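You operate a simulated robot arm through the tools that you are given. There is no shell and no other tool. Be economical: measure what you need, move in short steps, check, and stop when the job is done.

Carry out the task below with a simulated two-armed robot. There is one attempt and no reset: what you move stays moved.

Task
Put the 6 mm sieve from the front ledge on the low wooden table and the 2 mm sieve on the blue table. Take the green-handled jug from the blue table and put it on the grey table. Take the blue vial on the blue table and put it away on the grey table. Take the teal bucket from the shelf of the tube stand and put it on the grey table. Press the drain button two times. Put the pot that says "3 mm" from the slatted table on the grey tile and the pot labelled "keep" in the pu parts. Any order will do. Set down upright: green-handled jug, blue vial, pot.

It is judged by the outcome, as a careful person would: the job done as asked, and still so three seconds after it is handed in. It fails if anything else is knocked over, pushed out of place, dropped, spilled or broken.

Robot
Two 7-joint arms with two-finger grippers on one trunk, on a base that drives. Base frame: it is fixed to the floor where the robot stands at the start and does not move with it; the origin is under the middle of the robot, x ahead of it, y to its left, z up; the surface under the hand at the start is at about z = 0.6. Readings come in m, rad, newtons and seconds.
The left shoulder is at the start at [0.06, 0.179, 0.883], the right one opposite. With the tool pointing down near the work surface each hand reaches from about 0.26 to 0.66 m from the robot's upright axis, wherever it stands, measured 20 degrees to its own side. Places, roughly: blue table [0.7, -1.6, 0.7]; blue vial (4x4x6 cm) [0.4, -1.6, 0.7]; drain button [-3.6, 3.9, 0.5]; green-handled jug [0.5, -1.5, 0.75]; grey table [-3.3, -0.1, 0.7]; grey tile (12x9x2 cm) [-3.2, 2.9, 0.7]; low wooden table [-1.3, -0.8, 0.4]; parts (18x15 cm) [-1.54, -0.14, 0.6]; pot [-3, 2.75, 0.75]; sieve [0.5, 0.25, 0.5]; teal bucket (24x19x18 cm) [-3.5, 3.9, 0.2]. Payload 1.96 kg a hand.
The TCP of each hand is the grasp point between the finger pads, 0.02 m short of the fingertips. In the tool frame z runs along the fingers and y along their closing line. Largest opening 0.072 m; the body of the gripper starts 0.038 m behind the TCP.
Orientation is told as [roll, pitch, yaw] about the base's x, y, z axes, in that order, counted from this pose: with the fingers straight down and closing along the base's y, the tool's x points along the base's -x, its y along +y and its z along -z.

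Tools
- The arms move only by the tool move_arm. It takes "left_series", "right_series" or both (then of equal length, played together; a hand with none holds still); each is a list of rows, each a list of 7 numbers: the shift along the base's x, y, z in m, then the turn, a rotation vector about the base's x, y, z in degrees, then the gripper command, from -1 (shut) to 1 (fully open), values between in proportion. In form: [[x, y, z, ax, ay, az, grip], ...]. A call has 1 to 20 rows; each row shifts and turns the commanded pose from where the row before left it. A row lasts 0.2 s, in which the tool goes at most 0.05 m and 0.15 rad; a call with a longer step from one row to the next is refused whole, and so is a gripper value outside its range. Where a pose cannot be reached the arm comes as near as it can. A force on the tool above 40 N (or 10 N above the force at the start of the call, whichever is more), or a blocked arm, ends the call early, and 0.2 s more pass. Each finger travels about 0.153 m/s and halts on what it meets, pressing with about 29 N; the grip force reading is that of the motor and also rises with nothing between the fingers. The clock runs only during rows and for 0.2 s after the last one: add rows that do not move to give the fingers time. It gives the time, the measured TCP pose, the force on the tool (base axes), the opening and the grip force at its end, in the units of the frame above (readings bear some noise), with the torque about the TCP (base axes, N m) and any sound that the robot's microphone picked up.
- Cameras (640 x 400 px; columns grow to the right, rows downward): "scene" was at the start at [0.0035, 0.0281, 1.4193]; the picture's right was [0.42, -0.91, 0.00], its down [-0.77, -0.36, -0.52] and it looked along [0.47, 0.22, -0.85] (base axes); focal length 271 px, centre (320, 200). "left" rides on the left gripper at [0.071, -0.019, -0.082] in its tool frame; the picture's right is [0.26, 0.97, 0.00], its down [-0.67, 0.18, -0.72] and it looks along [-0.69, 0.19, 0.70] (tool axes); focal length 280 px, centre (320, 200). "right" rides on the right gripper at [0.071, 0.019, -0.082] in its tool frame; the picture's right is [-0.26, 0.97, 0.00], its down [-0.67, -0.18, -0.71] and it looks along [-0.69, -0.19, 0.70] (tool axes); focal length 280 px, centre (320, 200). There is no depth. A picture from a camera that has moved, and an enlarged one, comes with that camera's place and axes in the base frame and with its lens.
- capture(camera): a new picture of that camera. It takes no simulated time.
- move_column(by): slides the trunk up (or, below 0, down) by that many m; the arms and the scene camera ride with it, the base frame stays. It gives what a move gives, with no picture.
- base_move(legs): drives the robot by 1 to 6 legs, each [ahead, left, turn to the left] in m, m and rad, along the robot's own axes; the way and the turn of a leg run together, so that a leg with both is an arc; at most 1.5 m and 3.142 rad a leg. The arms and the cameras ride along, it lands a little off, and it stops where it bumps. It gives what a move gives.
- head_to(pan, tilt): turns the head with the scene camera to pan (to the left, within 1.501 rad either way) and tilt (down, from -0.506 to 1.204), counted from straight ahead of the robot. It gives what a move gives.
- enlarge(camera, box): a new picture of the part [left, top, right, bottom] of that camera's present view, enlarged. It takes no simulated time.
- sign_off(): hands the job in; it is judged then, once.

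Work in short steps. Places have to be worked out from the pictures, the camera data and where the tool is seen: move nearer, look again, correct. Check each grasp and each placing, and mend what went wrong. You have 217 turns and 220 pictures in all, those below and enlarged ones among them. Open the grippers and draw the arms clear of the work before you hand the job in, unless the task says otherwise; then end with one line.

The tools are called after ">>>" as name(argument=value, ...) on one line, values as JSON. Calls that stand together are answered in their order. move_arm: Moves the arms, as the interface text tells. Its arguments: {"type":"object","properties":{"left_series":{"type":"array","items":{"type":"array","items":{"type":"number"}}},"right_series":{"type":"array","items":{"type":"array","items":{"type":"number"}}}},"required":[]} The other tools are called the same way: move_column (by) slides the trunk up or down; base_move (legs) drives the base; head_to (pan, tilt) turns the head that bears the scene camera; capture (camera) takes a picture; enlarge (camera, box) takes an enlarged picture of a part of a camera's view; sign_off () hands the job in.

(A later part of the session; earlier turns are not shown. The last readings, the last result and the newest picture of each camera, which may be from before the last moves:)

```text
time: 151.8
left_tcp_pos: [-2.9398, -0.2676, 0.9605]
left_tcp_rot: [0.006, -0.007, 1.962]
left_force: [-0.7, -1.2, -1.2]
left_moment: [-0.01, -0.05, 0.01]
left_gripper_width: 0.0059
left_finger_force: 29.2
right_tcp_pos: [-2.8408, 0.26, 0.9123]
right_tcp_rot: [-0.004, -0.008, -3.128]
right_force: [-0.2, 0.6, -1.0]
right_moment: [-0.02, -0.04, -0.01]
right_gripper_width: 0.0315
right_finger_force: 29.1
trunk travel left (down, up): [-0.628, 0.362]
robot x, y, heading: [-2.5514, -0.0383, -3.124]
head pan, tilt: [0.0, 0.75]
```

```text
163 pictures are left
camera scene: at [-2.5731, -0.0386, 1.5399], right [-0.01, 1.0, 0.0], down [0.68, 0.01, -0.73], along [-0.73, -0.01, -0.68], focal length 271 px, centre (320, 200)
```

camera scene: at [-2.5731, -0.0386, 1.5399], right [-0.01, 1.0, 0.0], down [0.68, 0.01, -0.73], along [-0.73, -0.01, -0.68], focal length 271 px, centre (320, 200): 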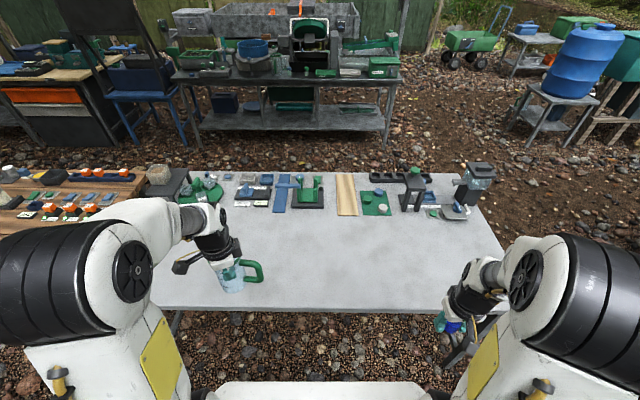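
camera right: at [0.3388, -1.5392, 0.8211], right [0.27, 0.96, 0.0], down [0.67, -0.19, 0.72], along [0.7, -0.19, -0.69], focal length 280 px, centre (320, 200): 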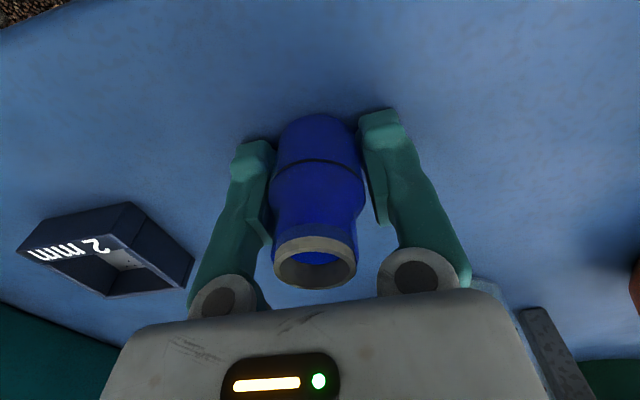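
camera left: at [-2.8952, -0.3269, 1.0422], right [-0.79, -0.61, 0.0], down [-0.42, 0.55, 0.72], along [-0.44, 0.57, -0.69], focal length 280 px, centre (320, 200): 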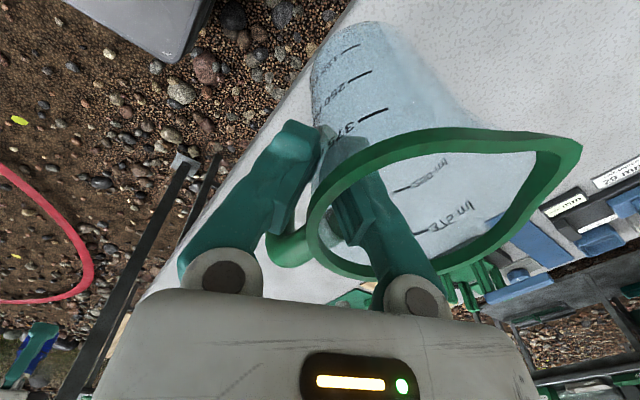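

Move the jug over the table and lower until contact.

>>> move_arm(left_series=[[-0.04, 0, 0, 0, 0, 0, -1], [-0.045, 0, 0, 0, 0, 0, -1], [-0.035, 0, -0.02, 0, 0, 0, -1], [0, 0, -0.04, 0, 0, 0, -1], [0, 0, -0.03, 0, 0, 0, -1], [0, 0, -0.02, 0, 0, 0, -1], [0, 0, 0, 0, 0, 0, -1]])

>>> capture(camera="left")

>>> enlarge(camera="scene", box=[160, 190, 340, 310])

```text
time: 153.4
left_tcp_pos: [-3.0577, -0.2655, 0.8503]
left_tcp_rot: [0.005, -0.009, 1.961]
left_force: [0.2, -0.1, -1.5]
left_moment: [-0.03, -0.01, 0.02]
left_gripper_width: 0.0059
left_finger_force: 28.5
right_tcp_pos: [-2.8398, 0.2604, 0.9111]
right_tcp_rot: [-0.002, -0.009, -3.13]
right_force: [0.7, 0.7, -1.0]
right_moment: [0.01, -0.02, -0.01]
right_gripper_width: 0.0314
right_finger_force: 29.1
trunk travel left (down, up): [-0.628, 0.362]
robot x, y, heading: [-2.5532, -0.0375, -3.129]
head pan, tilt: [0.0, 0.75]
```

```text
162 pictures are left
camera left: at [-3.0128, -0.3251, 0.9306], right [-0.79, -0.61, 0.0], down [-0.42, 0.55, 0.72], along [-0.44, 0.57, -0.69], focal length 280 px, centre (320, 200)
```

left: 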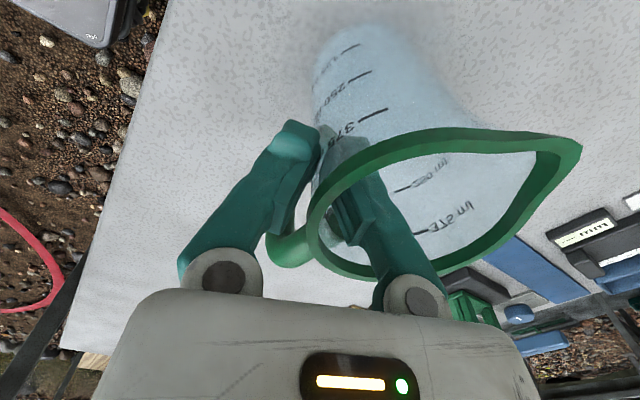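

```text
3.33 times, centred on (250, 250) of scene
camera zoom: at [-2.5722, -0.0385, 1.5399], right [-0.01, 1.0, 0.0], down [0.68, 0.01, -0.73], along [-0.73, -0.01, -0.68], focal length 904 px, centre (553, 33)
```

zoom: 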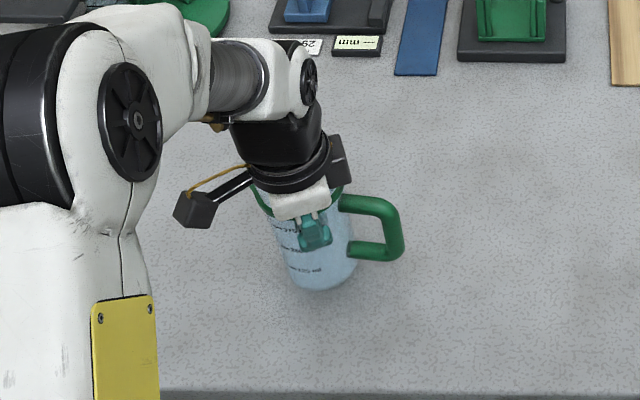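

Lowering in small steps to contact.

>>> move_arm(left_series=[[0, 0, -0.006, 0, 0, 0, -1], [0, 0, -0.006, 0, 0, 0, -1], [0, 0, -0.005, 0, 0, 0, -1], [0, 0, -0.005, 0, 0, 0, -1], [0, 0, -0.005, 0, 0, 0, -1], [0, 0, -0.005, 0, 0, 0, -1], [0, 0, -0.004, 0, 0, 0, -1], [0, 0, 0, 0, 0, 0, -1]])

```text
time: 155.2
left_tcp_pos: [-3.0577, -0.2659, 0.8187]
left_tcp_rot: [0.012, -0.008, 1.961]
left_force: [2.4, -0.8, 33.7]
left_moment: [-0.07, 0.04, -0.02]
left_gripper_width: 0.006
left_finger_force: 29.1
right_tcp_pos: [-2.8362, 0.2617, 0.9125]
right_tcp_rot: [0.001, -0.013, -3.128]
right_force: [0.2, -0.5, -0.5]
right_moment: [-0.02, -0.03, 0.0]
right_gripper_width: 0.0314
right_finger_force: 29.1
trunk travel left (down, up): [-0.628, 0.362]
robot x, y, heading: [-2.5535, -0.0396, -3.13]
head pan, tilt: [0.0, 0.75]
```

In firm contact. Ease up slightly, open, and withdraw upward.

>>> move_arm(left_series=[[0, 0, 0.003, 0, 0, 0, -1], [0, 0, 0, 0, 0, 0, -0.7], [0, 0, 0, 0, 0, 0, -0.2], [0, 0, 0, 0, 0, 0, 0.3], [0, 0, 0, 0, 0, 0, 0.5], [0, 0, 0.02, 0, 0, 0, 0.5], [0, 0, 0.04, 0, 0, 0, 0.5], [0, 0, 0.04, 0, 0, 0, 0.5], [0, 0, 0.04, 0, 0, 0, 0.5], [0, 0, 0, 0, 0, 0, 0.5]])

>>> capture(camera="left")

```text
time: 157.4
left_tcp_pos: [-3.0581, -0.2708, 0.95]
left_tcp_rot: [0.006, -0.007, 1.961]
left_force: [0.4, -0.3, -0.5]
left_moment: [-0.02, 0.01, -0.03]
left_gripper_width: 0.0542
left_finger_force: 0.0
left hand out of reach, approached as far as the arm can: row 9
right_tcp_pos: [-2.841, 0.2596, 0.9125]
right_tcp_rot: [0.0, -0.009, -3.128]
right_force: [-0.4, 0.1, 0.6]
right_moment: [-0.01, 0.02, 0.0]
right_gripper_width: 0.0315
right_finger_force: 28.6
trunk travel left (down, up): [-0.628, 0.362]
robot x, y, heading: [-2.5481, -0.037, -3.128]
head pan, tilt: [0.0, 0.75]
```

```text
160 pictures are left
camera left: at [-3.0137, -0.3295, 1.0317], right [-0.79, -0.61, 0.0], down [-0.42, 0.55, 0.72], along [-0.44, 0.57, -0.69], focal length 280 px, centre (320, 200)
```

left: 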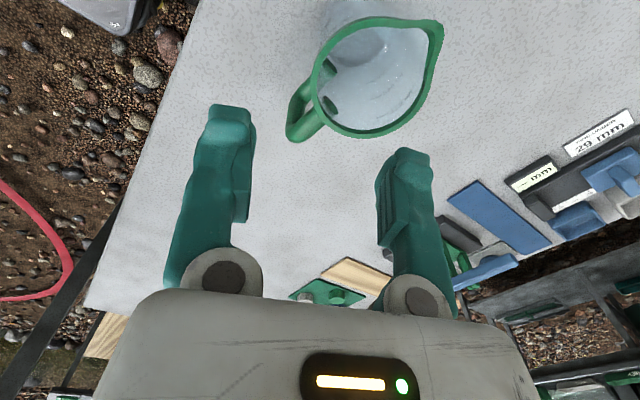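

Jug stands upright on the grey table. Now place the vial with the right hand at about (-3.04, 0.14).

>>> move_arm(right_series=[[-0.04, -0.02, 0, 0, 0, 0, -1], [-0.04, -0.02, 0, 0, 0, 0, -1], [-0.04, -0.025, 0, 0, 0, 0, -1], [-0.04, -0.025, 0, 0, 0, 0, -1], [-0.04, -0.025, 0, 0, 0, 0, -1], [0, 0, -0.045, 0, 0, 0, -1], [0, 0, -0.045, 0, 0, 0, -1], [0, 0, -0.045, 0, 0, 0, -1], [0, 0, -0.02, 0, 0, 0, -1], [0, 0, 0, 0, 0, 0, -1]])

>>> capture(camera="right")

```text
time: 159.6
left_tcp_pos: [-3.0582, -0.2715, 0.95]
left_tcp_rot: [0.008, -0.01, 1.961]
left_force: [-0.4, 0.3, 0.6]
left_moment: [0.0, -0.02, -0.03]
left_gripper_width: 0.0539
left_finger_force: 0.1
right_tcp_pos: [-3.0398, 0.1471, 0.7566]
right_tcp_rot: [-0.002, -0.009, -3.126]
right_force: [0.0, -0.1, 0.2]
right_moment: [0.0, -0.03, 0.02]
right_gripper_width: 0.0316
right_finger_force: 29.1
trunk travel left (down, up): [-0.628, 0.362]
robot x, y, heading: [-2.5514, -0.0356, -3.126]
head pan, tilt: [0.0, 0.75]
```

```text
159 pictures are left
camera right: at [-2.969, 0.1275, 0.8377], right [-0.25, -0.97, 0.0], down [-0.67, 0.17, 0.72], along [-0.7, 0.18, -0.69], focal length 280 px, centre (320, 200)
```

right: 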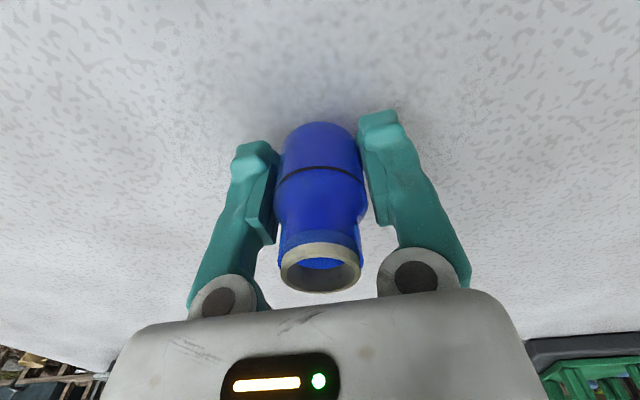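

Lower in small steps.

>>> move_arm(right_series=[[0, 0, -0.006, 0, 0, 0, -1], [0, 0, -0.005, 0, 0, 0, -1], [0, 0, -0.004, 0, 0, 0, -1], [0, 0, -0.003, 0, 0, 0, -1], [0, 0, 0, 0, 0, 0, -1]])

```text
time: 160.8
left_tcp_pos: [-3.0568, -0.2702, 0.9511]
left_tcp_rot: [0.007, -0.009, 1.962]
left_force: [0.3, 0.5, 0.4]
left_moment: [0.03, -0.02, 0.04]
left_gripper_width: 0.0542
left_finger_force: 0.0
right_tcp_pos: [-3.0405, 0.1447, 0.7389]
right_tcp_rot: [-0.002, -0.011, -3.13]
right_force: [2.9, 2.3, 15.0]
right_moment: [-0.14, -0.09, 0.14]
right_gripper_width: 0.0315
right_finger_force: 29.4
trunk travel left (down, up): [-0.628, 0.362]
robot x, y, heading: [-2.5529, -0.0373, -3.129]
head pan, tilt: [0.0, 0.75]
```

Contact (15 N). Open the fingers slowly and rise.

>>> move_arm(right_series=[[0, 0, 0.001, 0, 0, 0, -0.1], [0, 0, 0, 0, 0, 0, 0.1], [0, 0, 0, 0, 0, 0, 0.5], [0, 0, 0, 0, 0, 0, 1], [0, 0, 0, 0, 0, 0, 1], [0, 0, 0.03, 0, 0, 0, 1], [0, 0, 0.04, 0, 0, 0, 1], [0, 0, 0.04, 0, 0, 0, 1], [0, 0, 0.04, 0, 0, 0, 1], [0, 0, 0, 0, 0, 0, 1]])

>>> capture(camera="right")

```text
time: 163.0
left_tcp_pos: [-3.0586, -0.27, 0.9502]
left_tcp_rot: [0.005, -0.009, 1.96]
left_force: [0.5, 0.3, -0.2]
left_moment: [-0.01, -0.04, 0.0]
left_gripper_width: 0.054
left_finger_force: 0.0
right_tcp_pos: [-3.0407, 0.1433, 0.8919]
right_tcp_rot: [-0.002, -0.007, -3.129]
right_force: [-0.2, 0.0, 0.3]
right_moment: [0.03, -0.01, -0.03]
right_gripper_width: 0.0719
right_finger_force: 0.0
trunk travel left (down, up): [-0.628, 0.362]
robot x, y, heading: [-2.5508, -0.0397, -3.126]
head pan, tilt: [0.0, 0.75]
```

```text
158 pictures are left
camera right: at [-2.9697, 0.1254, 0.9725], right [-0.25, -0.97, 0.0], down [-0.67, 0.17, 0.72], along [-0.7, 0.18, -0.69], focal length 280 px, centre (320, 200)
```

right: 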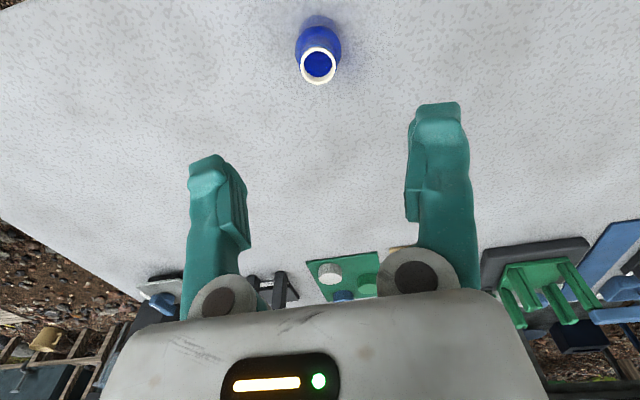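

Vial stands upright. Retract both arms (left unturned), then go north to the slatted table.

>>> move_arm(left_series=[[0.03, 0, 0, 0, 0, 0, 0.5], [0.04, 0, 0, 0, 0, 8, 0.5], [0.04, 0, 0, 0, 0, 8, 0.5], [0.02, 0, 0, 0, 0, 8, 0.5], [0, 0, 0, 0, 0, 8, 0.5], [0, 0, 0, 0, 0, 8, 0.5], [0, 0, 0, 0, 0, 8, 0.5], [0, 0, 0, 0, 0, 8, 0.5], [0, 0, 0, 0, 0, 8, 0.5], [0, 0, 0, 0, 0, 4, 0.5]], right_series=[[0.03, 0, 0.01, 0, 0, 0, 1], [0.04, 0, 0, 0, 0, 0, 1], [0.04, 0.02, 0, 0, 0, 0, 1], [0.04, 0.02, 0, 0, 0, 0, 1], [0.0, 0.02, 0, 0, 0, 0, 1], [0, 0.0, 0, 0, 0, 0, 1], [0, 0, 0, 0, 0, 0, 1], [0, 0, 0, 0, 0, 0, 1], [0, 0, 0, 0, 0, 0, 1], [0, 0, 0, 0, 0, 0, 1]])

>>> base_move(legs=[[-0.4, 0, 0], [0, -1.4, 0], [0, -1.3, 0]])

>>> capture(camera="scene")

```text
time: 165.2
left_tcp_pos: [-2.9314, -0.2679, 0.9482]
left_tcp_rot: [0.007, -0.009, -3.131]
left_force: [0.1, 0.2, -0.1]
left_moment: [-0.01, 0.0, 0.04]
left_gripper_width: 0.0539
left_finger_force: 0.0
right_tcp_pos: [-2.8913, 0.2049, 0.8992]
right_tcp_rot: [0.0, -0.009, -3.128]
right_force: [0.0, -0.2, -0.5]
right_moment: [0.02, -0.02, -0.03]
right_gripper_width: 0.072
right_finger_force: 0.0
trunk travel left (down, up): [-0.628, 0.362]
robot x, y, heading: [-2.5539, -0.0377, -3.127]
head pan, tilt: [0.0, 0.75]
```

```text
time: 180.2
left_tcp_pos: [-2.5671, 2.4127, 0.9492]
left_tcp_rot: [0.008, -0.009, 3.14]
left_force: [-0.1, 0.0, -0.2]
left_moment: [0.0, -0.01, 0.01]
left_gripper_width: 0.0536
left_finger_force: 0.1
right_tcp_pos: [-2.5231, 2.8849, 0.8997]
right_tcp_rot: [-0.003, -0.009, -3.141]
right_force: [0.8, -0.2, 0.7]
right_moment: [-0.01, 0.03, 0.01]
right_gripper_width: 0.0721
right_finger_force: 0.1
trunk travel left (down, up): [-0.628, 0.362]
robot x, y, heading: [-2.1849, 2.6401, -3.142]
head pan, tilt: [0.0, 0.75]
```

```text
157 pictures are left
camera scene: at [-2.2072, 2.6376, 1.5399], right [0.0, 1.0, 0.0], down [0.68, 0.0, -0.73], along [-0.73, 0.0, -0.68], focal length 271 px, centre (320, 200)
```

scene: 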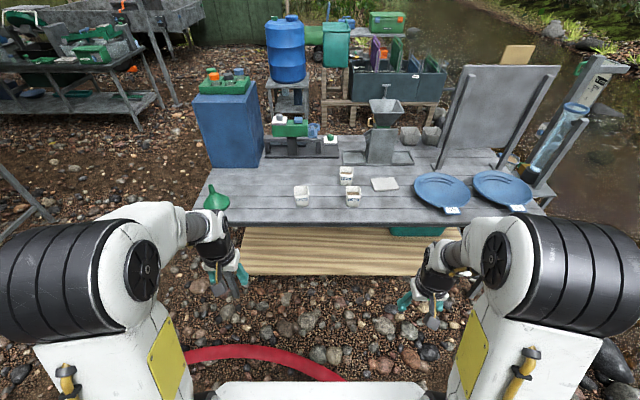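

Pots and grey tile visible. Zoom in to read labels.

>>> enlarge(camera="scene", box=[270, 150, 430, 230])

```text
4.00 times, centred on (350, 190) of scene
camera zoom: at [-2.2072, 2.6376, 1.5399], right [0.0, 1.0, 0.0], down [0.68, 0.0, -0.73], along [-0.73, 0.0, -0.68], focal length 1085 px, centre (200, 240)
```

zoom: 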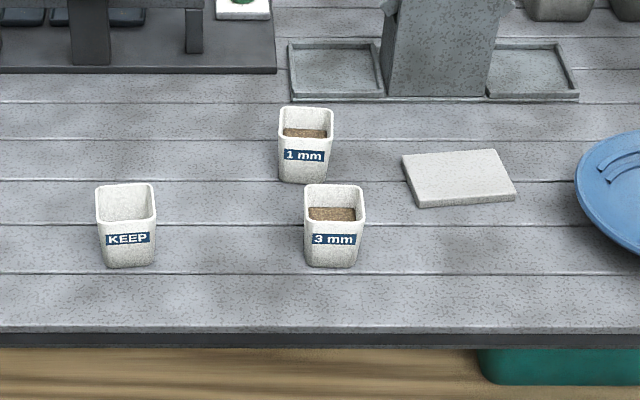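

KEEP pot at about (-3.07,2.56), 3 mm pot at (-3.07,2.785), tile at (-3.195,2.94). Drive up to the table.

>>> base_move(legs=[[0.37, 0, 0]])

>>> capture(camera="right")

>>> capture(camera="scene")

```text
time: 182.6
left_tcp_pos: [-2.9364, 2.4138, 0.9478]
left_tcp_rot: [0.008, -0.008, 3.136]
left_force: [0.0, 0.0, -0.3]
left_moment: [-0.02, 0.02, 0.0]
left_gripper_width: 0.0542
left_finger_force: 0.1
right_tcp_pos: [-2.8914, 2.8858, 0.8977]
right_tcp_rot: [0.0, -0.009, 3.142]
right_force: [0.0, 0.1, -0.2]
right_moment: [0.03, -0.02, -0.02]
right_gripper_width: 0.072
right_finger_force: 0.0
trunk travel left (down, up): [-0.628, 0.362]
robot x, y, heading: [-2.5576, 2.6369, 3.135]
head pan, tilt: [0.0, 0.75]
```

```text
155 pictures are left
camera right: at [-2.8205, 2.866, 0.9798], right [-0.26, -0.96, 0.0], down [-0.67, 0.18, 0.72], along [-0.7, 0.19, -0.69], focal length 280 px, centre (320, 200)
```

right: 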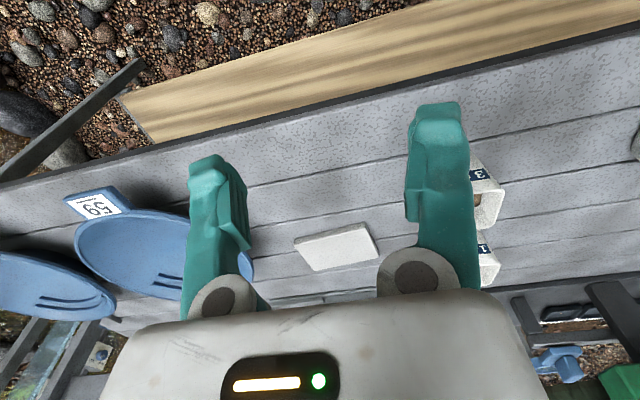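

```text
154 pictures are left
camera scene: at [-2.5767, 2.6371, 1.5399], right [0.0, 1.0, 0.0], down [0.68, 0.0, -0.73], along [-0.73, 0.0, -0.68], focal length 271 px, centre (320, 200)
```

scene: 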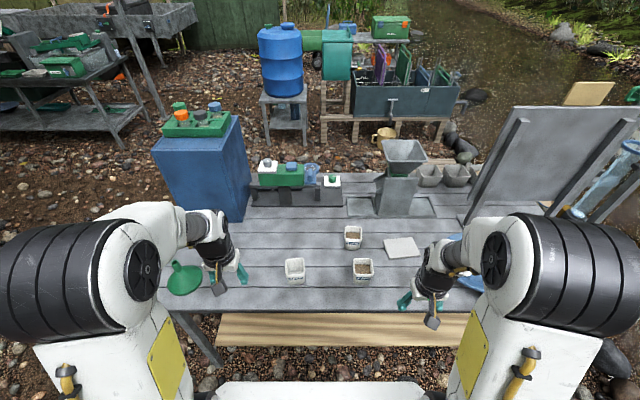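

Shift the right hand toward the 3 mm pot and look.

>>> move_arm(right_series=[[0, -0.04, 0, 0, 0, 0, 1], [-0.02, -0.04, 0, 0, 0, 0, 1], [-0.03, -0.025, 0, 0, 0, 0, 1], [-0.02, 0, 0, 0, 0, 0, 1], [0, 0, 0, 0, 0, 0, 1]])

>>> capture(camera="right")

```text
time: 183.8
left_tcp_pos: [-2.9368, 2.4137, 0.9477]
left_tcp_rot: [0.008, -0.008, 3.136]
left_force: [-0.1, -0.4, 0.0]
left_moment: [0.03, -0.01, -0.01]
left_gripper_width: 0.0541
left_finger_force: 0.0
right_tcp_pos: [-2.9604, 2.7797, 0.898]
right_tcp_rot: [-0.001, -0.009, 3.141]
right_force: [0.3, -0.5, 0.4]
right_moment: [-0.01, -0.02, 0.01]
right_gripper_width: 0.0721
right_finger_force: 0.0
trunk travel left (down, up): [-0.628, 0.362]
robot x, y, heading: [-2.5569, 2.6387, 3.142]
head pan, tilt: [0.0, 0.75]
```

```text
153 pictures are left
camera right: at [-2.889, 2.7604, 0.9791], right [-0.26, -0.96, 0.0], down [-0.67, 0.18, 0.72], along [-0.7, 0.19, -0.69], focal length 280 px, centre (320, 200)
```

right: 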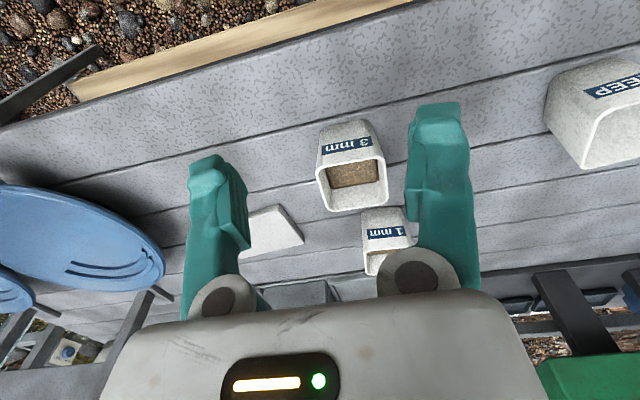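

>>> enlarge(camera="right", box=[280, 100, 440, 220])

```text
3.33 times, centred on (360, 160) of right
camera zoom: at [-2.889, 2.7604, 0.9791], right [-0.26, -0.96, 0.0], down [-0.67, 0.18, 0.72], along [-0.7, 0.19, -0.69], focal length 935 px, centre (187, 333)
```

zoom: 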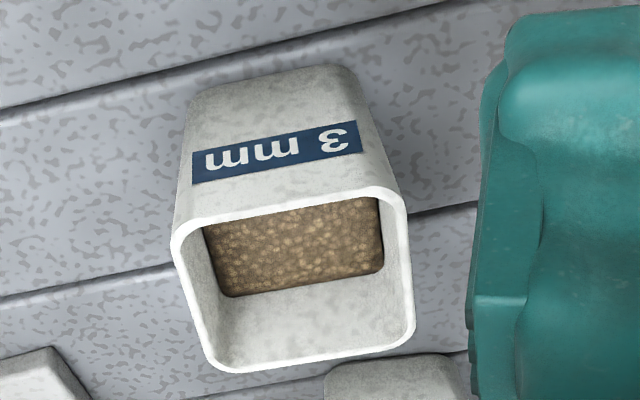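

3 mm pot: top centre about (-3.076,2.778), rim 0.0605 wide, rim z≈0.786. I move over it and check alignment.

>>> move_arm(right_series=[[-0.04, 0, 0, 0, 0, 0, 1], [-0.04, -0.001, 0, 0, 0, 0, 1], [-0.035, -0.001, 0, 0, 0, 0, 1], [0, 0, -0.04, 0, 0, 0, 1], [0, 0, 0, 0, 0, 0, 1]])

>>> capture(camera="right")

```text
time: 184.9
left_tcp_pos: [-2.936, 2.4131, 0.9491]
left_tcp_rot: [0.008, -0.01, 3.137]
left_force: [0.0, -0.3, -0.4]
left_moment: [0.01, -0.02, 0.01]
left_gripper_width: 0.0539
left_finger_force: 0.1
right_tcp_pos: [-3.0745, 2.781, 0.8596]
right_tcp_rot: [-0.003, -0.008, 3.141]
right_force: [0.2, 0.1, -0.7]
right_moment: [-0.03, -0.02, 0.01]
right_gripper_width: 0.0721
right_finger_force: 0.1
trunk travel left (down, up): [-0.628, 0.362]
robot x, y, heading: [-2.5567, 2.6368, 3.146]
head pan, tilt: [0.0, 0.75]
```

```text
151 pictures are left
camera right: at [-3.0035, 2.7611, 0.9412], right [-0.26, -0.96, 0.0], down [-0.67, 0.18, 0.72], along [-0.7, 0.19, -0.69], focal length 280 px, centre (320, 200)
```

right: 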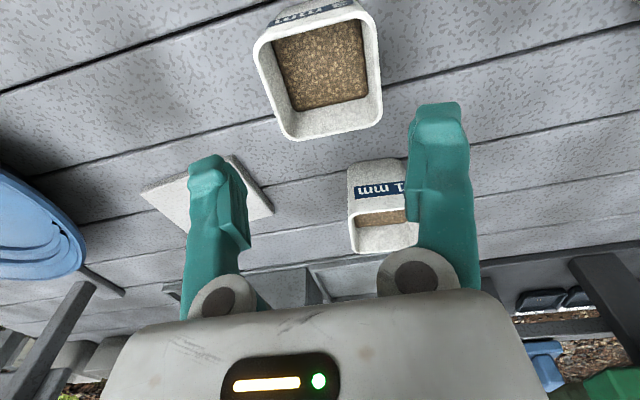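

Centre (−3.072, 2.777). Shift −4 mm in y and descend with force guard.

>>> move_arm(right_series=[[0.001, -0.004, -0.01, 0, 0, 0, 1], [0, 0, -0.03, 0, 0, 0, 1], [0, 0, -0.015, 0, 0, 0, 1], [0, 0, 0, 0, 0, 0, 1]])

>>> capture(camera="right")

```text
time: 185.9
left_tcp_pos: [-2.938, 2.4136, 0.9472]
left_tcp_rot: [0.006, -0.009, 3.136]
left_force: [-0.1, -0.9, -0.4]
left_moment: [-0.05, 0.0, -0.01]
left_gripper_width: 0.0542
left_finger_force: 0.0
right_tcp_pos: [-3.0767, 2.7758, 0.8037]
right_tcp_rot: [-0.001, -0.008, 3.141]
right_force: [0.1, -0.6, 0.0]
right_moment: [-0.01, -0.02, 0.01]
right_gripper_width: 0.0721
right_finger_force: 0.1
trunk travel left (down, up): [-0.628, 0.362]
robot x, y, heading: [-2.5547, 2.6338, 3.145]
head pan, tilt: [0.0, 0.75]
```

```text
150 pictures are left
camera right: at [-3.0048, 2.7561, 0.8853], right [-0.26, -0.96, 0.0], down [-0.67, 0.18, 0.72], along [-0.7, 0.19, -0.69], focal length 280 px, centre (320, 200)
```

right: 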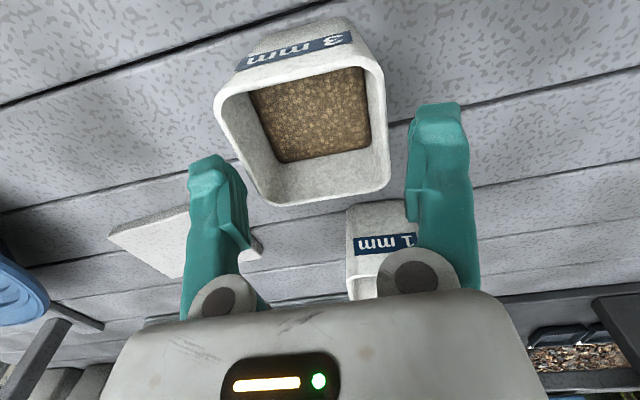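

Margins are about 4–6 mm each side. Shift +1 mm and descend to grip height.

>>> move_arm(right_series=[[0.002, 0.001, -0.008, 0, 0, 0, 1], [0, 0, -0.012, 0, 0, 0, 1], [0, 0, -0.012, 0, 0, 0, 1], [0, 0, 0, 0, 0, 0, 1]])

>>> capture(camera="right")

```text
time: 186.7
left_tcp_pos: [-2.9362, 2.4143, 0.9487]
left_tcp_rot: [0.006, -0.011, 3.134]
left_force: [-0.6, 0.1, -0.1]
left_moment: [-0.02, -0.02, -0.02]
left_gripper_width: 0.0541
left_finger_force: 0.1
right_tcp_pos: [-3.0754, 2.7749, 0.7801]
right_tcp_rot: [-0.001, -0.02, 3.14]
right_force: [7.7, 0.4, 20.2]
right_moment: [0.03, -0.17, 0.04]
right_gripper_width: 0.0718
right_finger_force: 0.6
trunk travel left (down, up): [-0.628, 0.362]
robot x, y, heading: [-2.5527, 2.6367, 3.14]
head pan, tilt: [0.0, 0.75]
stopped in row 3 (right hand): the force on the tool passed its limit at 44 N (the readings are from after the stop); the commanded pose is now the measured one
```

```text
149 pictures are left
camera right: at [-3.0032, 2.7564, 0.8606], right [-0.26, -0.96, 0.0], down [-0.66, 0.18, 0.73], along [-0.7, 0.19, -0.69], focal length 280 px, centre (320, 200)
```

right: 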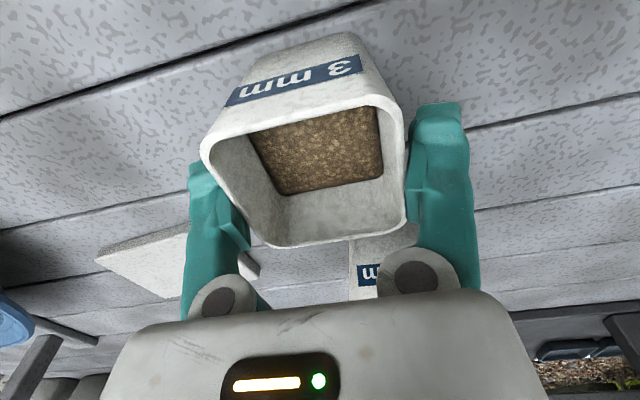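

Contact at the rim with the stepped part of the fingers; the fingertips are 2.5 cm below the rim, enough. Ease up 3 mm and close.

>>> move_arm(right_series=[[0, 0.001, 0.004, 0, 0, 0, 1], [0, 0, 0, 0, 0, 0, 0.6], [0, 0, 0, 0, 0, 0, 0.2], [0, 0, 0, 0, 0, 0, -0.4], [0, 0, 0, 0, 0, 0, -0.4]])

>>> capture(camera="right")

```text
time: 187.9
left_tcp_pos: [-2.9366, 2.413, 0.948]
left_tcp_rot: [0.007, -0.008, 3.134]
left_force: [-0.4, 0.9, 0.1]
left_moment: [0.07, -0.01, -0.03]
left_gripper_width: 0.054
left_finger_force: 0.1
right_tcp_pos: [-3.0767, 2.7768, 0.7828]
right_tcp_rot: [-0.002, -0.016, 3.14]
right_force: [0.5, 0.1, 0.9]
right_moment: [-0.01, 0.02, 0.02]
right_gripper_width: 0.0712
right_finger_force: 28.9
trunk travel left (down, up): [-0.628, 0.362]
robot x, y, heading: [-2.5567, 2.6345, 3.138]
head pan, tilt: [0.0, 0.75]
```

```text
148 pictures are left
camera right: at [-3.005, 2.7578, 0.8629], right [-0.26, -0.96, 0.0], down [-0.66, 0.18, 0.73], along [-0.7, 0.19, -0.69], focal length 280 px, centre (320, 200)
```

right: 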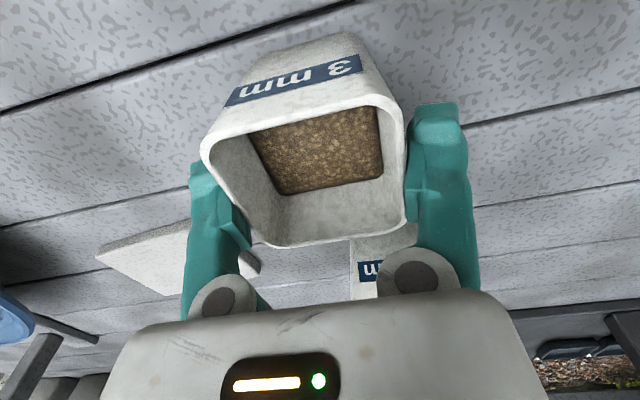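

The reading 0.0712 suggests the rim is wedged against the fingers' ledges just above the pads. Open, rise 1 cm and close again on the pads.

>>> move_arm(right_series=[[0, 0, 0, 0, 0, 0, 1], [0, 0, 0, 0, 0, 0, 1], [0, 0, 0.004, 0, 0, 0, 1], [0, 0, 0.006, 0, 0, 0, 1], [0, 0, 0, 0, 0, 0, 1], [0, 0, 0, 0, 0, 0, 0.6], [0, 0, 0, 0, 0, 0, 0.2], [0, 0, 0, 0, 0, 0, -0.2], [0, 0, 0, 0, 0, 0, -0.2]])

>>> capture(camera="right")

```text
time: 189.9
left_tcp_pos: [-2.9376, 2.4138, 0.948]
left_tcp_rot: [0.006, -0.007, 3.134]
left_force: [0.6, -1.0, 0.3]
left_moment: [0.0, -0.05, 0.03]
left_gripper_width: 0.054
left_finger_force: 0.0
right_tcp_pos: [-3.0767, 2.7779, 0.7936]
right_tcp_rot: [0.0, -0.015, 3.141]
right_force: [-0.7, -0.8, 1.5]
right_moment: [0.04, -0.05, -0.02]
right_gripper_width: 0.063
right_finger_force: 29.3
trunk travel left (down, up): [-0.628, 0.362]
robot x, y, heading: [-2.5536, 2.6381, 3.138]
head pan, tilt: [0.0, 0.75]
```

```text
147 pictures are left
camera right: at [-3.0049, 2.7581, 0.873], right [-0.26, -0.96, 0.0], down [-0.66, 0.18, 0.73], along [-0.7, 0.19, -0.69], focal length 280 px, centre (320, 200)
```

right: 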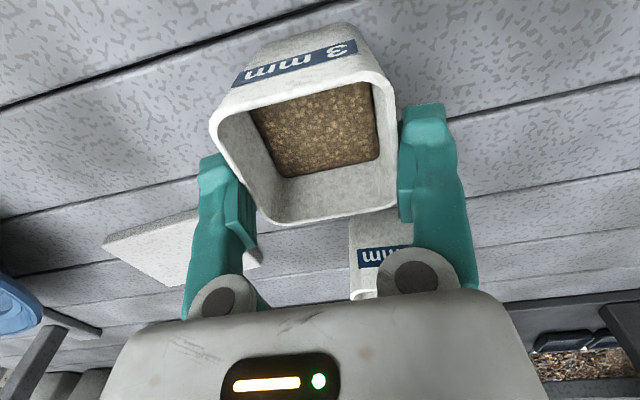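

Now 0.063 wide—properly gripped. Lift gently and check.

>>> move_arm(right_series=[[0, 0, 0.008, 0, 0, 0, -0.4], [0, 0, 0.012, 0, 0, 0, -0.4], [0, 0, 0.02, 0, 0, 0, -0.4], [0, 0, 0.02, 0, 0, 0, -0.4], [0, 0, 0, 0, 0, 0, -0.4]])

>>> capture(camera="right")

>>> enlarge(camera="scene", box=[270, 190, 430, 290])

```text
time: 191.1
left_tcp_pos: [-2.938, 2.4146, 0.9485]
left_tcp_rot: [0.008, -0.007, 3.134]
left_force: [-0.1, 0.2, -0.6]
left_moment: [-0.01, -0.04, 0.01]
left_gripper_width: 0.0539
left_finger_force: 0.0
right_tcp_pos: [-3.0774, 2.7794, 0.8508]
right_tcp_rot: [-0.002, -0.014, 3.139]
right_force: [-0.3, 0.9, -2.7]
right_moment: [0.0, -0.02, 0.0]
right_gripper_width: 0.0628
right_finger_force: 29.1
trunk travel left (down, up): [-0.628, 0.362]
robot x, y, heading: [-2.5551, 2.6427, 3.144]
head pan, tilt: [0.0, 0.75]
```

```text
146 pictures are left
camera right: at [-3.0047, 2.7593, 0.9311], right [-0.26, -0.96, 0.0], down [-0.66, 0.18, 0.73], along [-0.7, 0.19, -0.69], focal length 280 px, centre (320, 200)
```

right: 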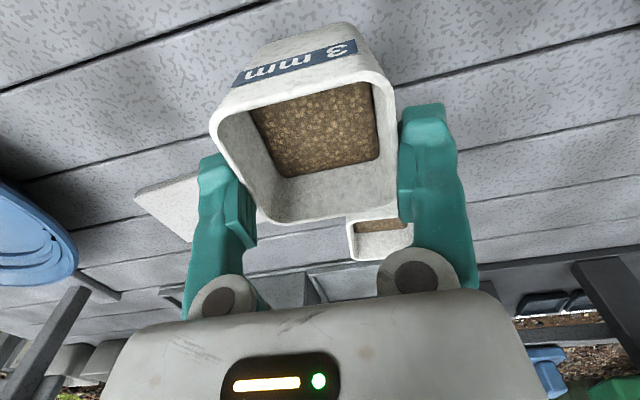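

```text
4.00 times, centred on (350, 240) of scene
camera zoom: at [-2.5769, 2.6373, 1.5399], right [0.0, 1.0, 0.0], down [0.68, 0.0, -0.73], along [-0.73, 0.0, -0.68], focal length 1085 px, centre (200, 40)
```

zoom: 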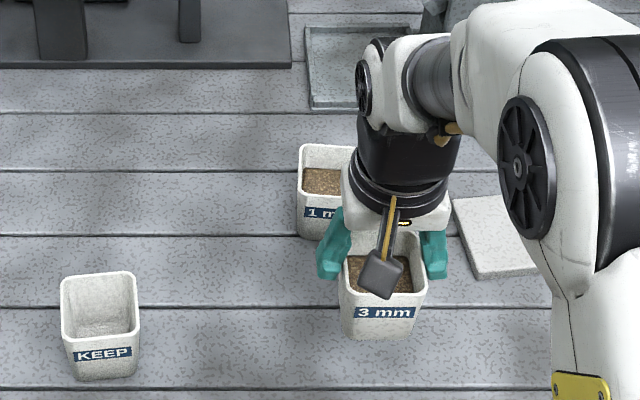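

Held securely. The tile is too far from here, so I raise the trunk (better reach) and shift the base right and slightly forward.

>>> move_column(by=0.15)

>>> base_move(legs=[[0.0, -0.15, 0], [0.02, 0, 0]])

>>> capture(camera="right")

```text
time: 192.9
left_tcp_pos: [-2.9376, 2.4147, 1.0989]
left_tcp_rot: [0.008, -0.01, 3.136]
left_force: [-0.4, -0.2, -0.7]
left_moment: [0.01, 0.01, 0.0]
left_gripper_width: 0.0537
left_finger_force: 0.1
right_tcp_pos: [-3.0769, 2.7785, 1.0002]
right_tcp_rot: [-0.001, -0.016, 3.14]
right_force: [-0.4, 0.3, -1.8]
right_moment: [-0.01, 0.01, 0.0]
right_gripper_width: 0.0626
right_finger_force: 29.4
trunk travel left (down, up): [-0.778, 0.212]
robot x, y, heading: [-2.5549, 2.6366, 3.143]
head pan, tilt: [0.0, 0.75]
```

```text
time: 194.7
left_tcp_pos: [-2.9549, 2.5639, 1.0993]
left_tcp_rot: [0.006, -0.012, 3.135]
left_force: [-0.1, -0.1, -0.1]
left_moment: [0.0, 0.03, 0.04]
left_gripper_width: 0.0541
left_finger_force: 0.1
right_tcp_pos: [-3.0924, 2.9295, 1.0027]
right_tcp_rot: [-0.004, -0.019, 3.139]
right_force: [-0.2, 0.9, -2.6]
right_moment: [0.03, 0.04, 0.01]
right_gripper_width: 0.0627
right_finger_force: 29.4
trunk travel left (down, up): [-0.778, 0.212]
robot x, y, heading: [-2.573, 2.7872, 3.14]
head pan, tilt: [0.0, 0.75]
```

```text
144 pictures are left
camera right: at [-3.0211, 2.9096, 1.0829], right [-0.26, -0.96, 0.0], down [-0.66, 0.18, 0.73], along [-0.7, 0.19, -0.68], focal length 280 px, centre (320, 200)
```

right: 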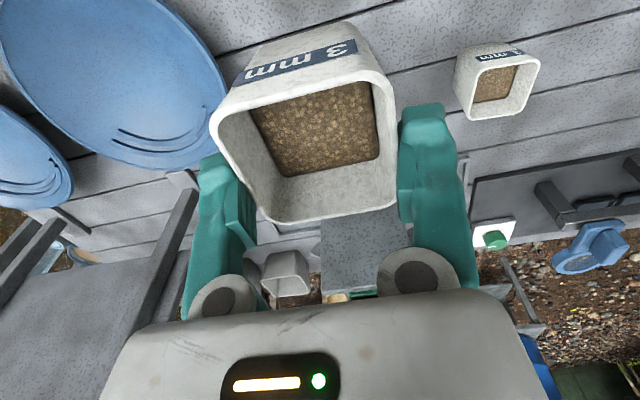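

Lower and extend toward the tile.

>>> move_arm(right_series=[[0, 0.004, -0.04, 0, 0, 0, -0.4], [0, 0.004, -0.04, 0, 0, 0, -0.4], [-0.03, 0.004, -0.02, 0, 0, 0, -0.4], [-0.035, 0, 0, 0, 0, 0, -0.4], [-0.03, 0, 0, 0, 0, 0, -0.4], [-0.008, 0, 0, 0, 0, 0, -0.4], [0, 0, 0, 0, 0, 0, -0.4]])

>>> capture(camera="right")

>>> capture(camera="scene")

```text
time: 196.3
left_tcp_pos: [-2.9575, 2.5653, 1.0991]
left_tcp_rot: [0.006, -0.01, 3.135]
left_force: [-0.8, 1.3, 0.3]
left_moment: [-0.01, 0.02, -0.02]
left_gripper_width: 0.054
left_finger_force: 0.0
right_tcp_pos: [-3.1888, 2.9426, 0.9007]
right_tcp_rot: [-0.002, -0.018, 3.141]
right_force: [0.6, 0.4, -1.6]
right_moment: [-0.03, -0.02, 0.0]
right_gripper_width: 0.0624
right_finger_force: 28.4
right hand out of reach, approached as far as the arm can: row 6
trunk travel left (down, up): [-0.778, 0.212]
robot x, y, heading: [-2.5727, 2.7837, 3.135]
head pan, tilt: [0.0, 0.75]
```

```text
143 pictures are left
camera right: at [-3.1166, 2.9232, 0.9817], right [-0.26, -0.96, 0.0], down [-0.66, 0.18, 0.73], along [-0.7, 0.19, -0.69], focal length 280 px, centre (320, 200)
```

right: 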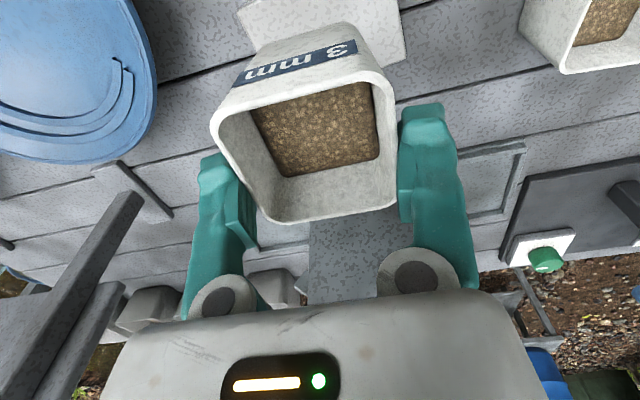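

```text
142 pictures are left
camera scene: at [-2.5964, 2.7881, 1.6899], right [0.0, 1.0, 0.0], down [0.68, 0.0, -0.73], along [-0.73, 0.0, -0.68], focal length 271 px, centre (320, 200)
```

scene: 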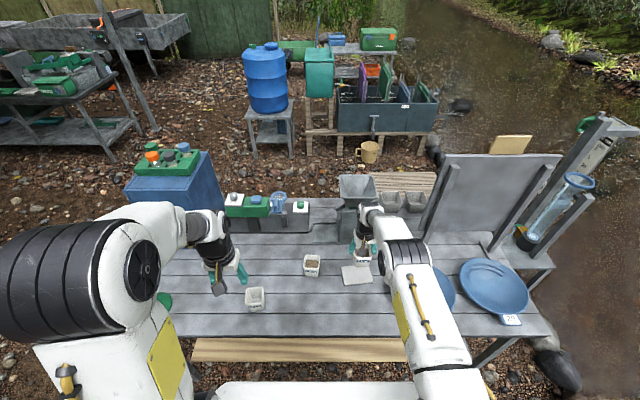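

The pot is above the tile (tile centre ≈(-3.195,2.937)). Lower to just above, then slowly.

>>> move_arm(right_series=[[-0.002, -0.003, -0.03, 0, 0, 0, -0.4], [-0.002, -0.001, -0.03, 0, 0, 0, -0.4], [0, 0, -0.012, 0, 0, 0, -0.4], [0, 0, -0.006, 0, 0, 0, -0.4], [0, 0, -0.004, 0, 0, 0, -0.4], [0, 0, -0.004, 0, 0, 0, -0.4], [0, 0, 0, 0, 0, 0, -0.4]])

>>> capture(camera="right")

```text
time: 197.9
left_tcp_pos: [-2.9585, 2.5655, 1.0986]
left_tcp_rot: [0.007, -0.007, 3.135]
left_force: [-0.1, 1.0, 0.7]
left_moment: [-0.01, 0.02, 0.0]
left_gripper_width: 0.0541
left_finger_force: 0.0
right_tcp_pos: [-3.1851, 2.9402, 0.8617]
right_tcp_rot: [-0.003, -0.018, 3.14]
right_force: [0.5, -0.7, -2.1]
right_moment: [-0.01, 0.01, -0.02]
right_gripper_width: 0.0624
right_finger_force: 29.0
right hand out of reach, approached as far as the arm can: row 1, 2, 4
trunk travel left (down, up): [-0.778, 0.212]
robot x, y, heading: [-2.5745, 2.7901, 3.139]
head pan, tilt: [0.0, 0.75]
```

```text
141 pictures are left
camera right: at [-3.1141, 2.9215, 0.943], right [-0.26, -0.96, 0.0], down [-0.66, 0.18, 0.73], along [-0.7, 0.19, -0.69], focal length 280 px, centre (320, 200)
```

right: 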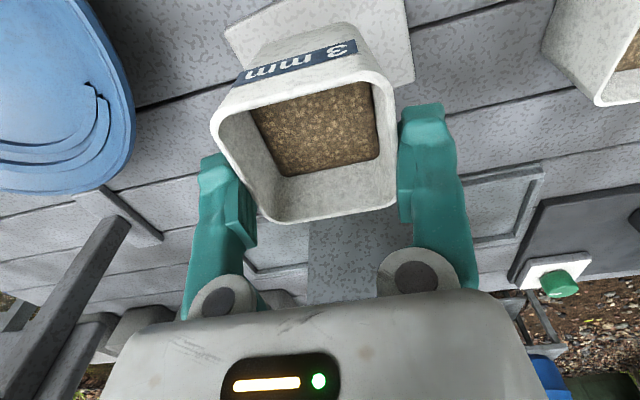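

The arm is at its limit; I lower the trunk instead, which brings the pot straight down.

>>> move_column(by=-0.04)

>>> capture(camera="right")

```text
time: 198.7
left_tcp_pos: [-2.9569, 2.5656, 1.0588]
left_tcp_rot: [0.007, -0.01, 3.136]
left_force: [-0.1, 0.3, 0.3]
left_moment: [0.01, 0.01, -0.03]
left_gripper_width: 0.0541
left_finger_force: 0.0
right_tcp_pos: [-3.1858, 2.9412, 0.8225]
right_tcp_rot: [-0.001, -0.019, 3.14]
right_force: [0.3, -0.3, -1.8]
right_moment: [0.0, 0.03, 0.01]
right_gripper_width: 0.0623
right_finger_force: 29.1
trunk travel left (down, up): [-0.738, 0.252]
robot x, y, heading: [-2.5728, 2.7904, 3.134]
head pan, tilt: [0.0, 0.75]
```

```text
140 pictures are left
camera right: at [-3.114, 2.9216, 0.9032], right [-0.26, -0.96, 0.0], down [-0.66, 0.18, 0.73], along [-0.7, 0.19, -0.68], focal length 280 px, centre (320, 200)
```

right: 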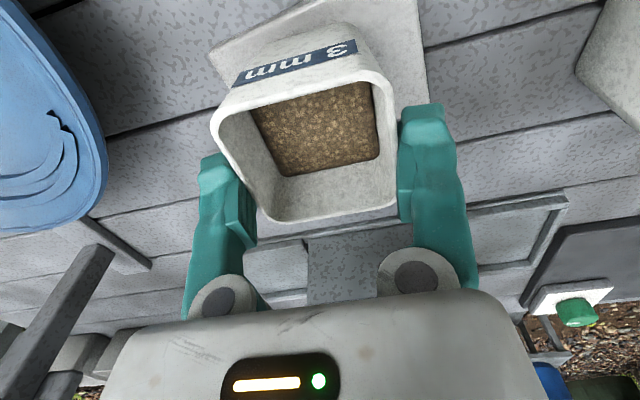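

Over the tile with margin. Lower the trunk a bit more to contact.

>>> move_column(by=-0.007)

```text
time: 199.2
left_tcp_pos: [-2.9569, 2.565, 1.0513]
left_tcp_rot: [0.008, -0.007, 3.135]
left_force: [0.7, 0.6, 0.3]
left_moment: [0.03, -0.01, -0.01]
left_gripper_width: 0.0539
left_finger_force: 0.2
right_tcp_pos: [-3.1862, 2.9421, 0.8147]
right_tcp_rot: [-0.002, -0.019, 3.14]
right_force: [-0.1, 0.2, -2.6]
right_moment: [0.0, 0.02, 0.01]
right_gripper_width: 0.0621
right_finger_force: 29.4
trunk travel left (down, up): [-0.731, 0.259]
robot x, y, heading: [-2.5735, 2.7895, 3.144]
head pan, tilt: [0.0, 0.75]
```

>>> move_column(by=-0.004)

```text
time: 199.8
left_tcp_pos: [-2.9578, 2.5653, 1.0468]
left_tcp_rot: [0.009, -0.01, 3.135]
left_force: [-0.2, 0.2, 0.1]
left_moment: [0.03, 0.01, 0.04]
left_gripper_width: 0.0542
left_finger_force: 0.0
right_tcp_pos: [-3.1863, 2.941, 0.8117]
right_tcp_rot: [-0.004, -0.018, 3.14]
right_force: [-0.6, -0.4, -2.5]
right_moment: [-0.01, 0.04, 0.01]
right_gripper_width: 0.0623
right_finger_force: 29.4
trunk travel left (down, up): [-0.727, 0.263]
robot x, y, heading: [-2.5756, 2.791, 3.144]
head pan, tilt: [0.0, 0.75]
```

Still hanging (−2.5 N). Continue down in small steps.

>>> move_column(by=-0.004)

```text
time: 200.3
left_tcp_pos: [-2.9566, 2.5656, 1.0435]
left_tcp_rot: [0.008, -0.009, 3.135]
left_force: [-0.8, 0.3, 0.3]
left_moment: [-0.03, 0.0, 0.02]
left_gripper_width: 0.0538
left_finger_force: 0.1
right_tcp_pos: [-3.1848, 2.9415, 0.8082]
right_tcp_rot: [-0.001, -0.02, 3.14]
right_force: [-0.4, 0.0, -2.0]
right_moment: [0.03, 0.04, 0.0]
right_gripper_width: 0.0622
right_finger_force: 29.0
trunk travel left (down, up): [-0.723, 0.267]
robot x, y, heading: [-2.574, 2.7873, 3.138]
head pan, tilt: [0.0, 0.75]
```

>>> move_column(by=-0.004)

>>> enlarge(camera="right", box=[180, 0, 460, 175])

```text
time: 200.8
left_tcp_pos: [-2.9546, 2.5643, 1.04]
left_tcp_rot: [0.006, -0.012, 3.134]
left_force: [0.6, -0.3, 0.3]
left_moment: [0.0, 0.0, 0.0]
left_gripper_width: 0.0542
left_finger_force: 0.1
right_tcp_pos: [-3.1852, 2.9413, 0.808]
right_tcp_rot: [-0.001, -0.026, 3.14]
right_force: [0.3, 1.0, 24.4]
right_moment: [0.3, -0.89, 0.04]
right_gripper_width: 0.0624
right_finger_force: 29.3
trunk travel left (down, up): [-0.719, 0.271]
robot x, y, heading: [-2.5737, 2.7921, 3.14]
head pan, tilt: [0.0, 0.75]
```

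```text
2.29 times, centred on (320, 88) of right
camera zoom: at [-3.1134, 2.9214, 0.8874], right [-0.26, -0.96, 0.0], down [-0.66, 0.18, 0.73], along [-0.71, 0.19, -0.68], focal length 641 px, centre (320, 457)
```

zoom: 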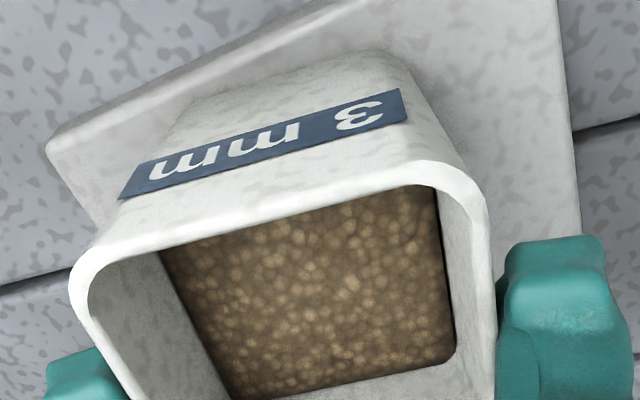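

Contact (24 N). Ease up 2 mm and open the fingers.

>>> move_column(by=0.002)

>>> move_arm(right_series=[[0, 0, 0, 0, 0, 0, 0.75], [0, 0, 0, 0, 0, 0, 0.85], [0, 0, 0, 0, 0, 0, 1], [0, 0, 0, 0, 0, 0, 1]])

>>> capture(camera="right")

```text
time: 201.4
left_tcp_pos: [-2.956, 2.564, 1.0403]
left_tcp_rot: [0.007, -0.009, 3.135]
left_force: [0.5, 0.5, 0.7]
left_moment: [0.02, -0.02, -0.04]
left_gripper_width: 0.0541
left_finger_force: 0.0
right_tcp_pos: [-3.1874, 2.9402, 0.8077]
right_tcp_rot: [-0.002, -0.023, 3.139]
right_force: [-5.6, 1.2, 19.3]
right_moment: [0.27, -0.17, 0.06]
right_gripper_width: 0.0621
right_finger_force: 28.8
trunk travel left (down, up): [-0.721, 0.269]
robot x, y, heading: [-2.5743, 2.7886, 3.141]
head pan, tilt: [0.0, 0.75]
```

```text
time: 202.4
left_tcp_pos: [-2.9569, 2.5646, 1.041]
left_tcp_rot: [0.007, -0.008, 3.135]
left_force: [0.5, 0.4, -1.1]
left_moment: [0.04, -0.01, 0.03]
left_gripper_width: 0.054
left_finger_force: 0.1
right_tcp_pos: [-3.1869, 2.9416, 0.8062]
right_tcp_rot: [-0.002, -0.02, 3.14]
right_force: [0.3, -0.1, -0.1]
right_moment: [0.01, -0.01, -0.03]
right_gripper_width: 0.072
right_finger_force: 0.1
trunk travel left (down, up): [-0.721, 0.269]
robot x, y, heading: [-2.5761, 2.7892, 3.142]
head pan, tilt: [0.0, 0.75]
```

```text
138 pictures are left
camera right: at [-3.114, 2.9215, 0.8861], right [-0.26, -0.96, 0.0], down [-0.66, 0.18, 0.73], along [-0.7, 0.19, -0.69], focal length 280 px, centre (320, 200)
```

right: 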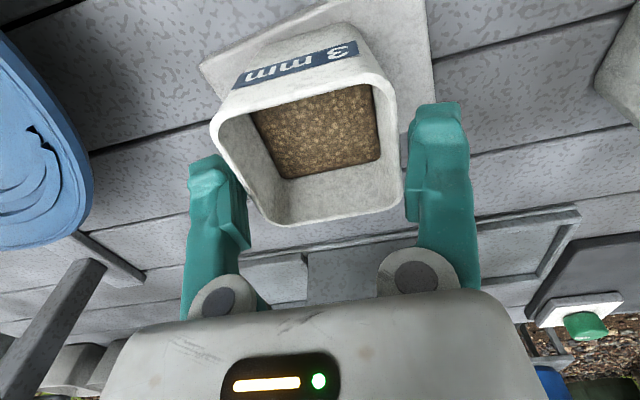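

Released cleanly. Rise with the trunk and look.

>>> move_column(by=0.09)

>>> capture(camera="right")

```text
time: 203.6
left_tcp_pos: [-2.9571, 2.5646, 1.1307]
left_tcp_rot: [0.007, -0.008, 3.133]
left_force: [0.1, 0.2, -0.6]
left_moment: [0.0, -0.02, 0.0]
left_gripper_width: 0.0538
left_finger_force: 0.0
right_tcp_pos: [-3.1871, 2.9415, 0.8962]
right_tcp_rot: [-0.002, -0.019, 3.14]
right_force: [0.0, -0.3, 0.0]
right_moment: [0.01, -0.04, -0.03]
right_gripper_width: 0.072
right_finger_force: 0.1
trunk travel left (down, up): [-0.811, 0.179]
robot x, y, heading: [-2.5729, 2.7867, 3.14]
head pan, tilt: [0.0, 0.75]
```

```text
137 pictures are left
camera right: at [-3.1141, 2.9215, 0.9761], right [-0.26, -0.96, 0.0], down [-0.66, 0.18, 0.73], along [-0.7, 0.19, -0.68], focal length 280 px, centre (320, 200)
```

right: 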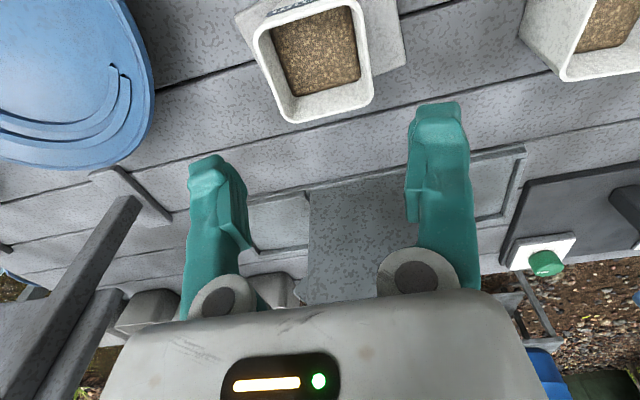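

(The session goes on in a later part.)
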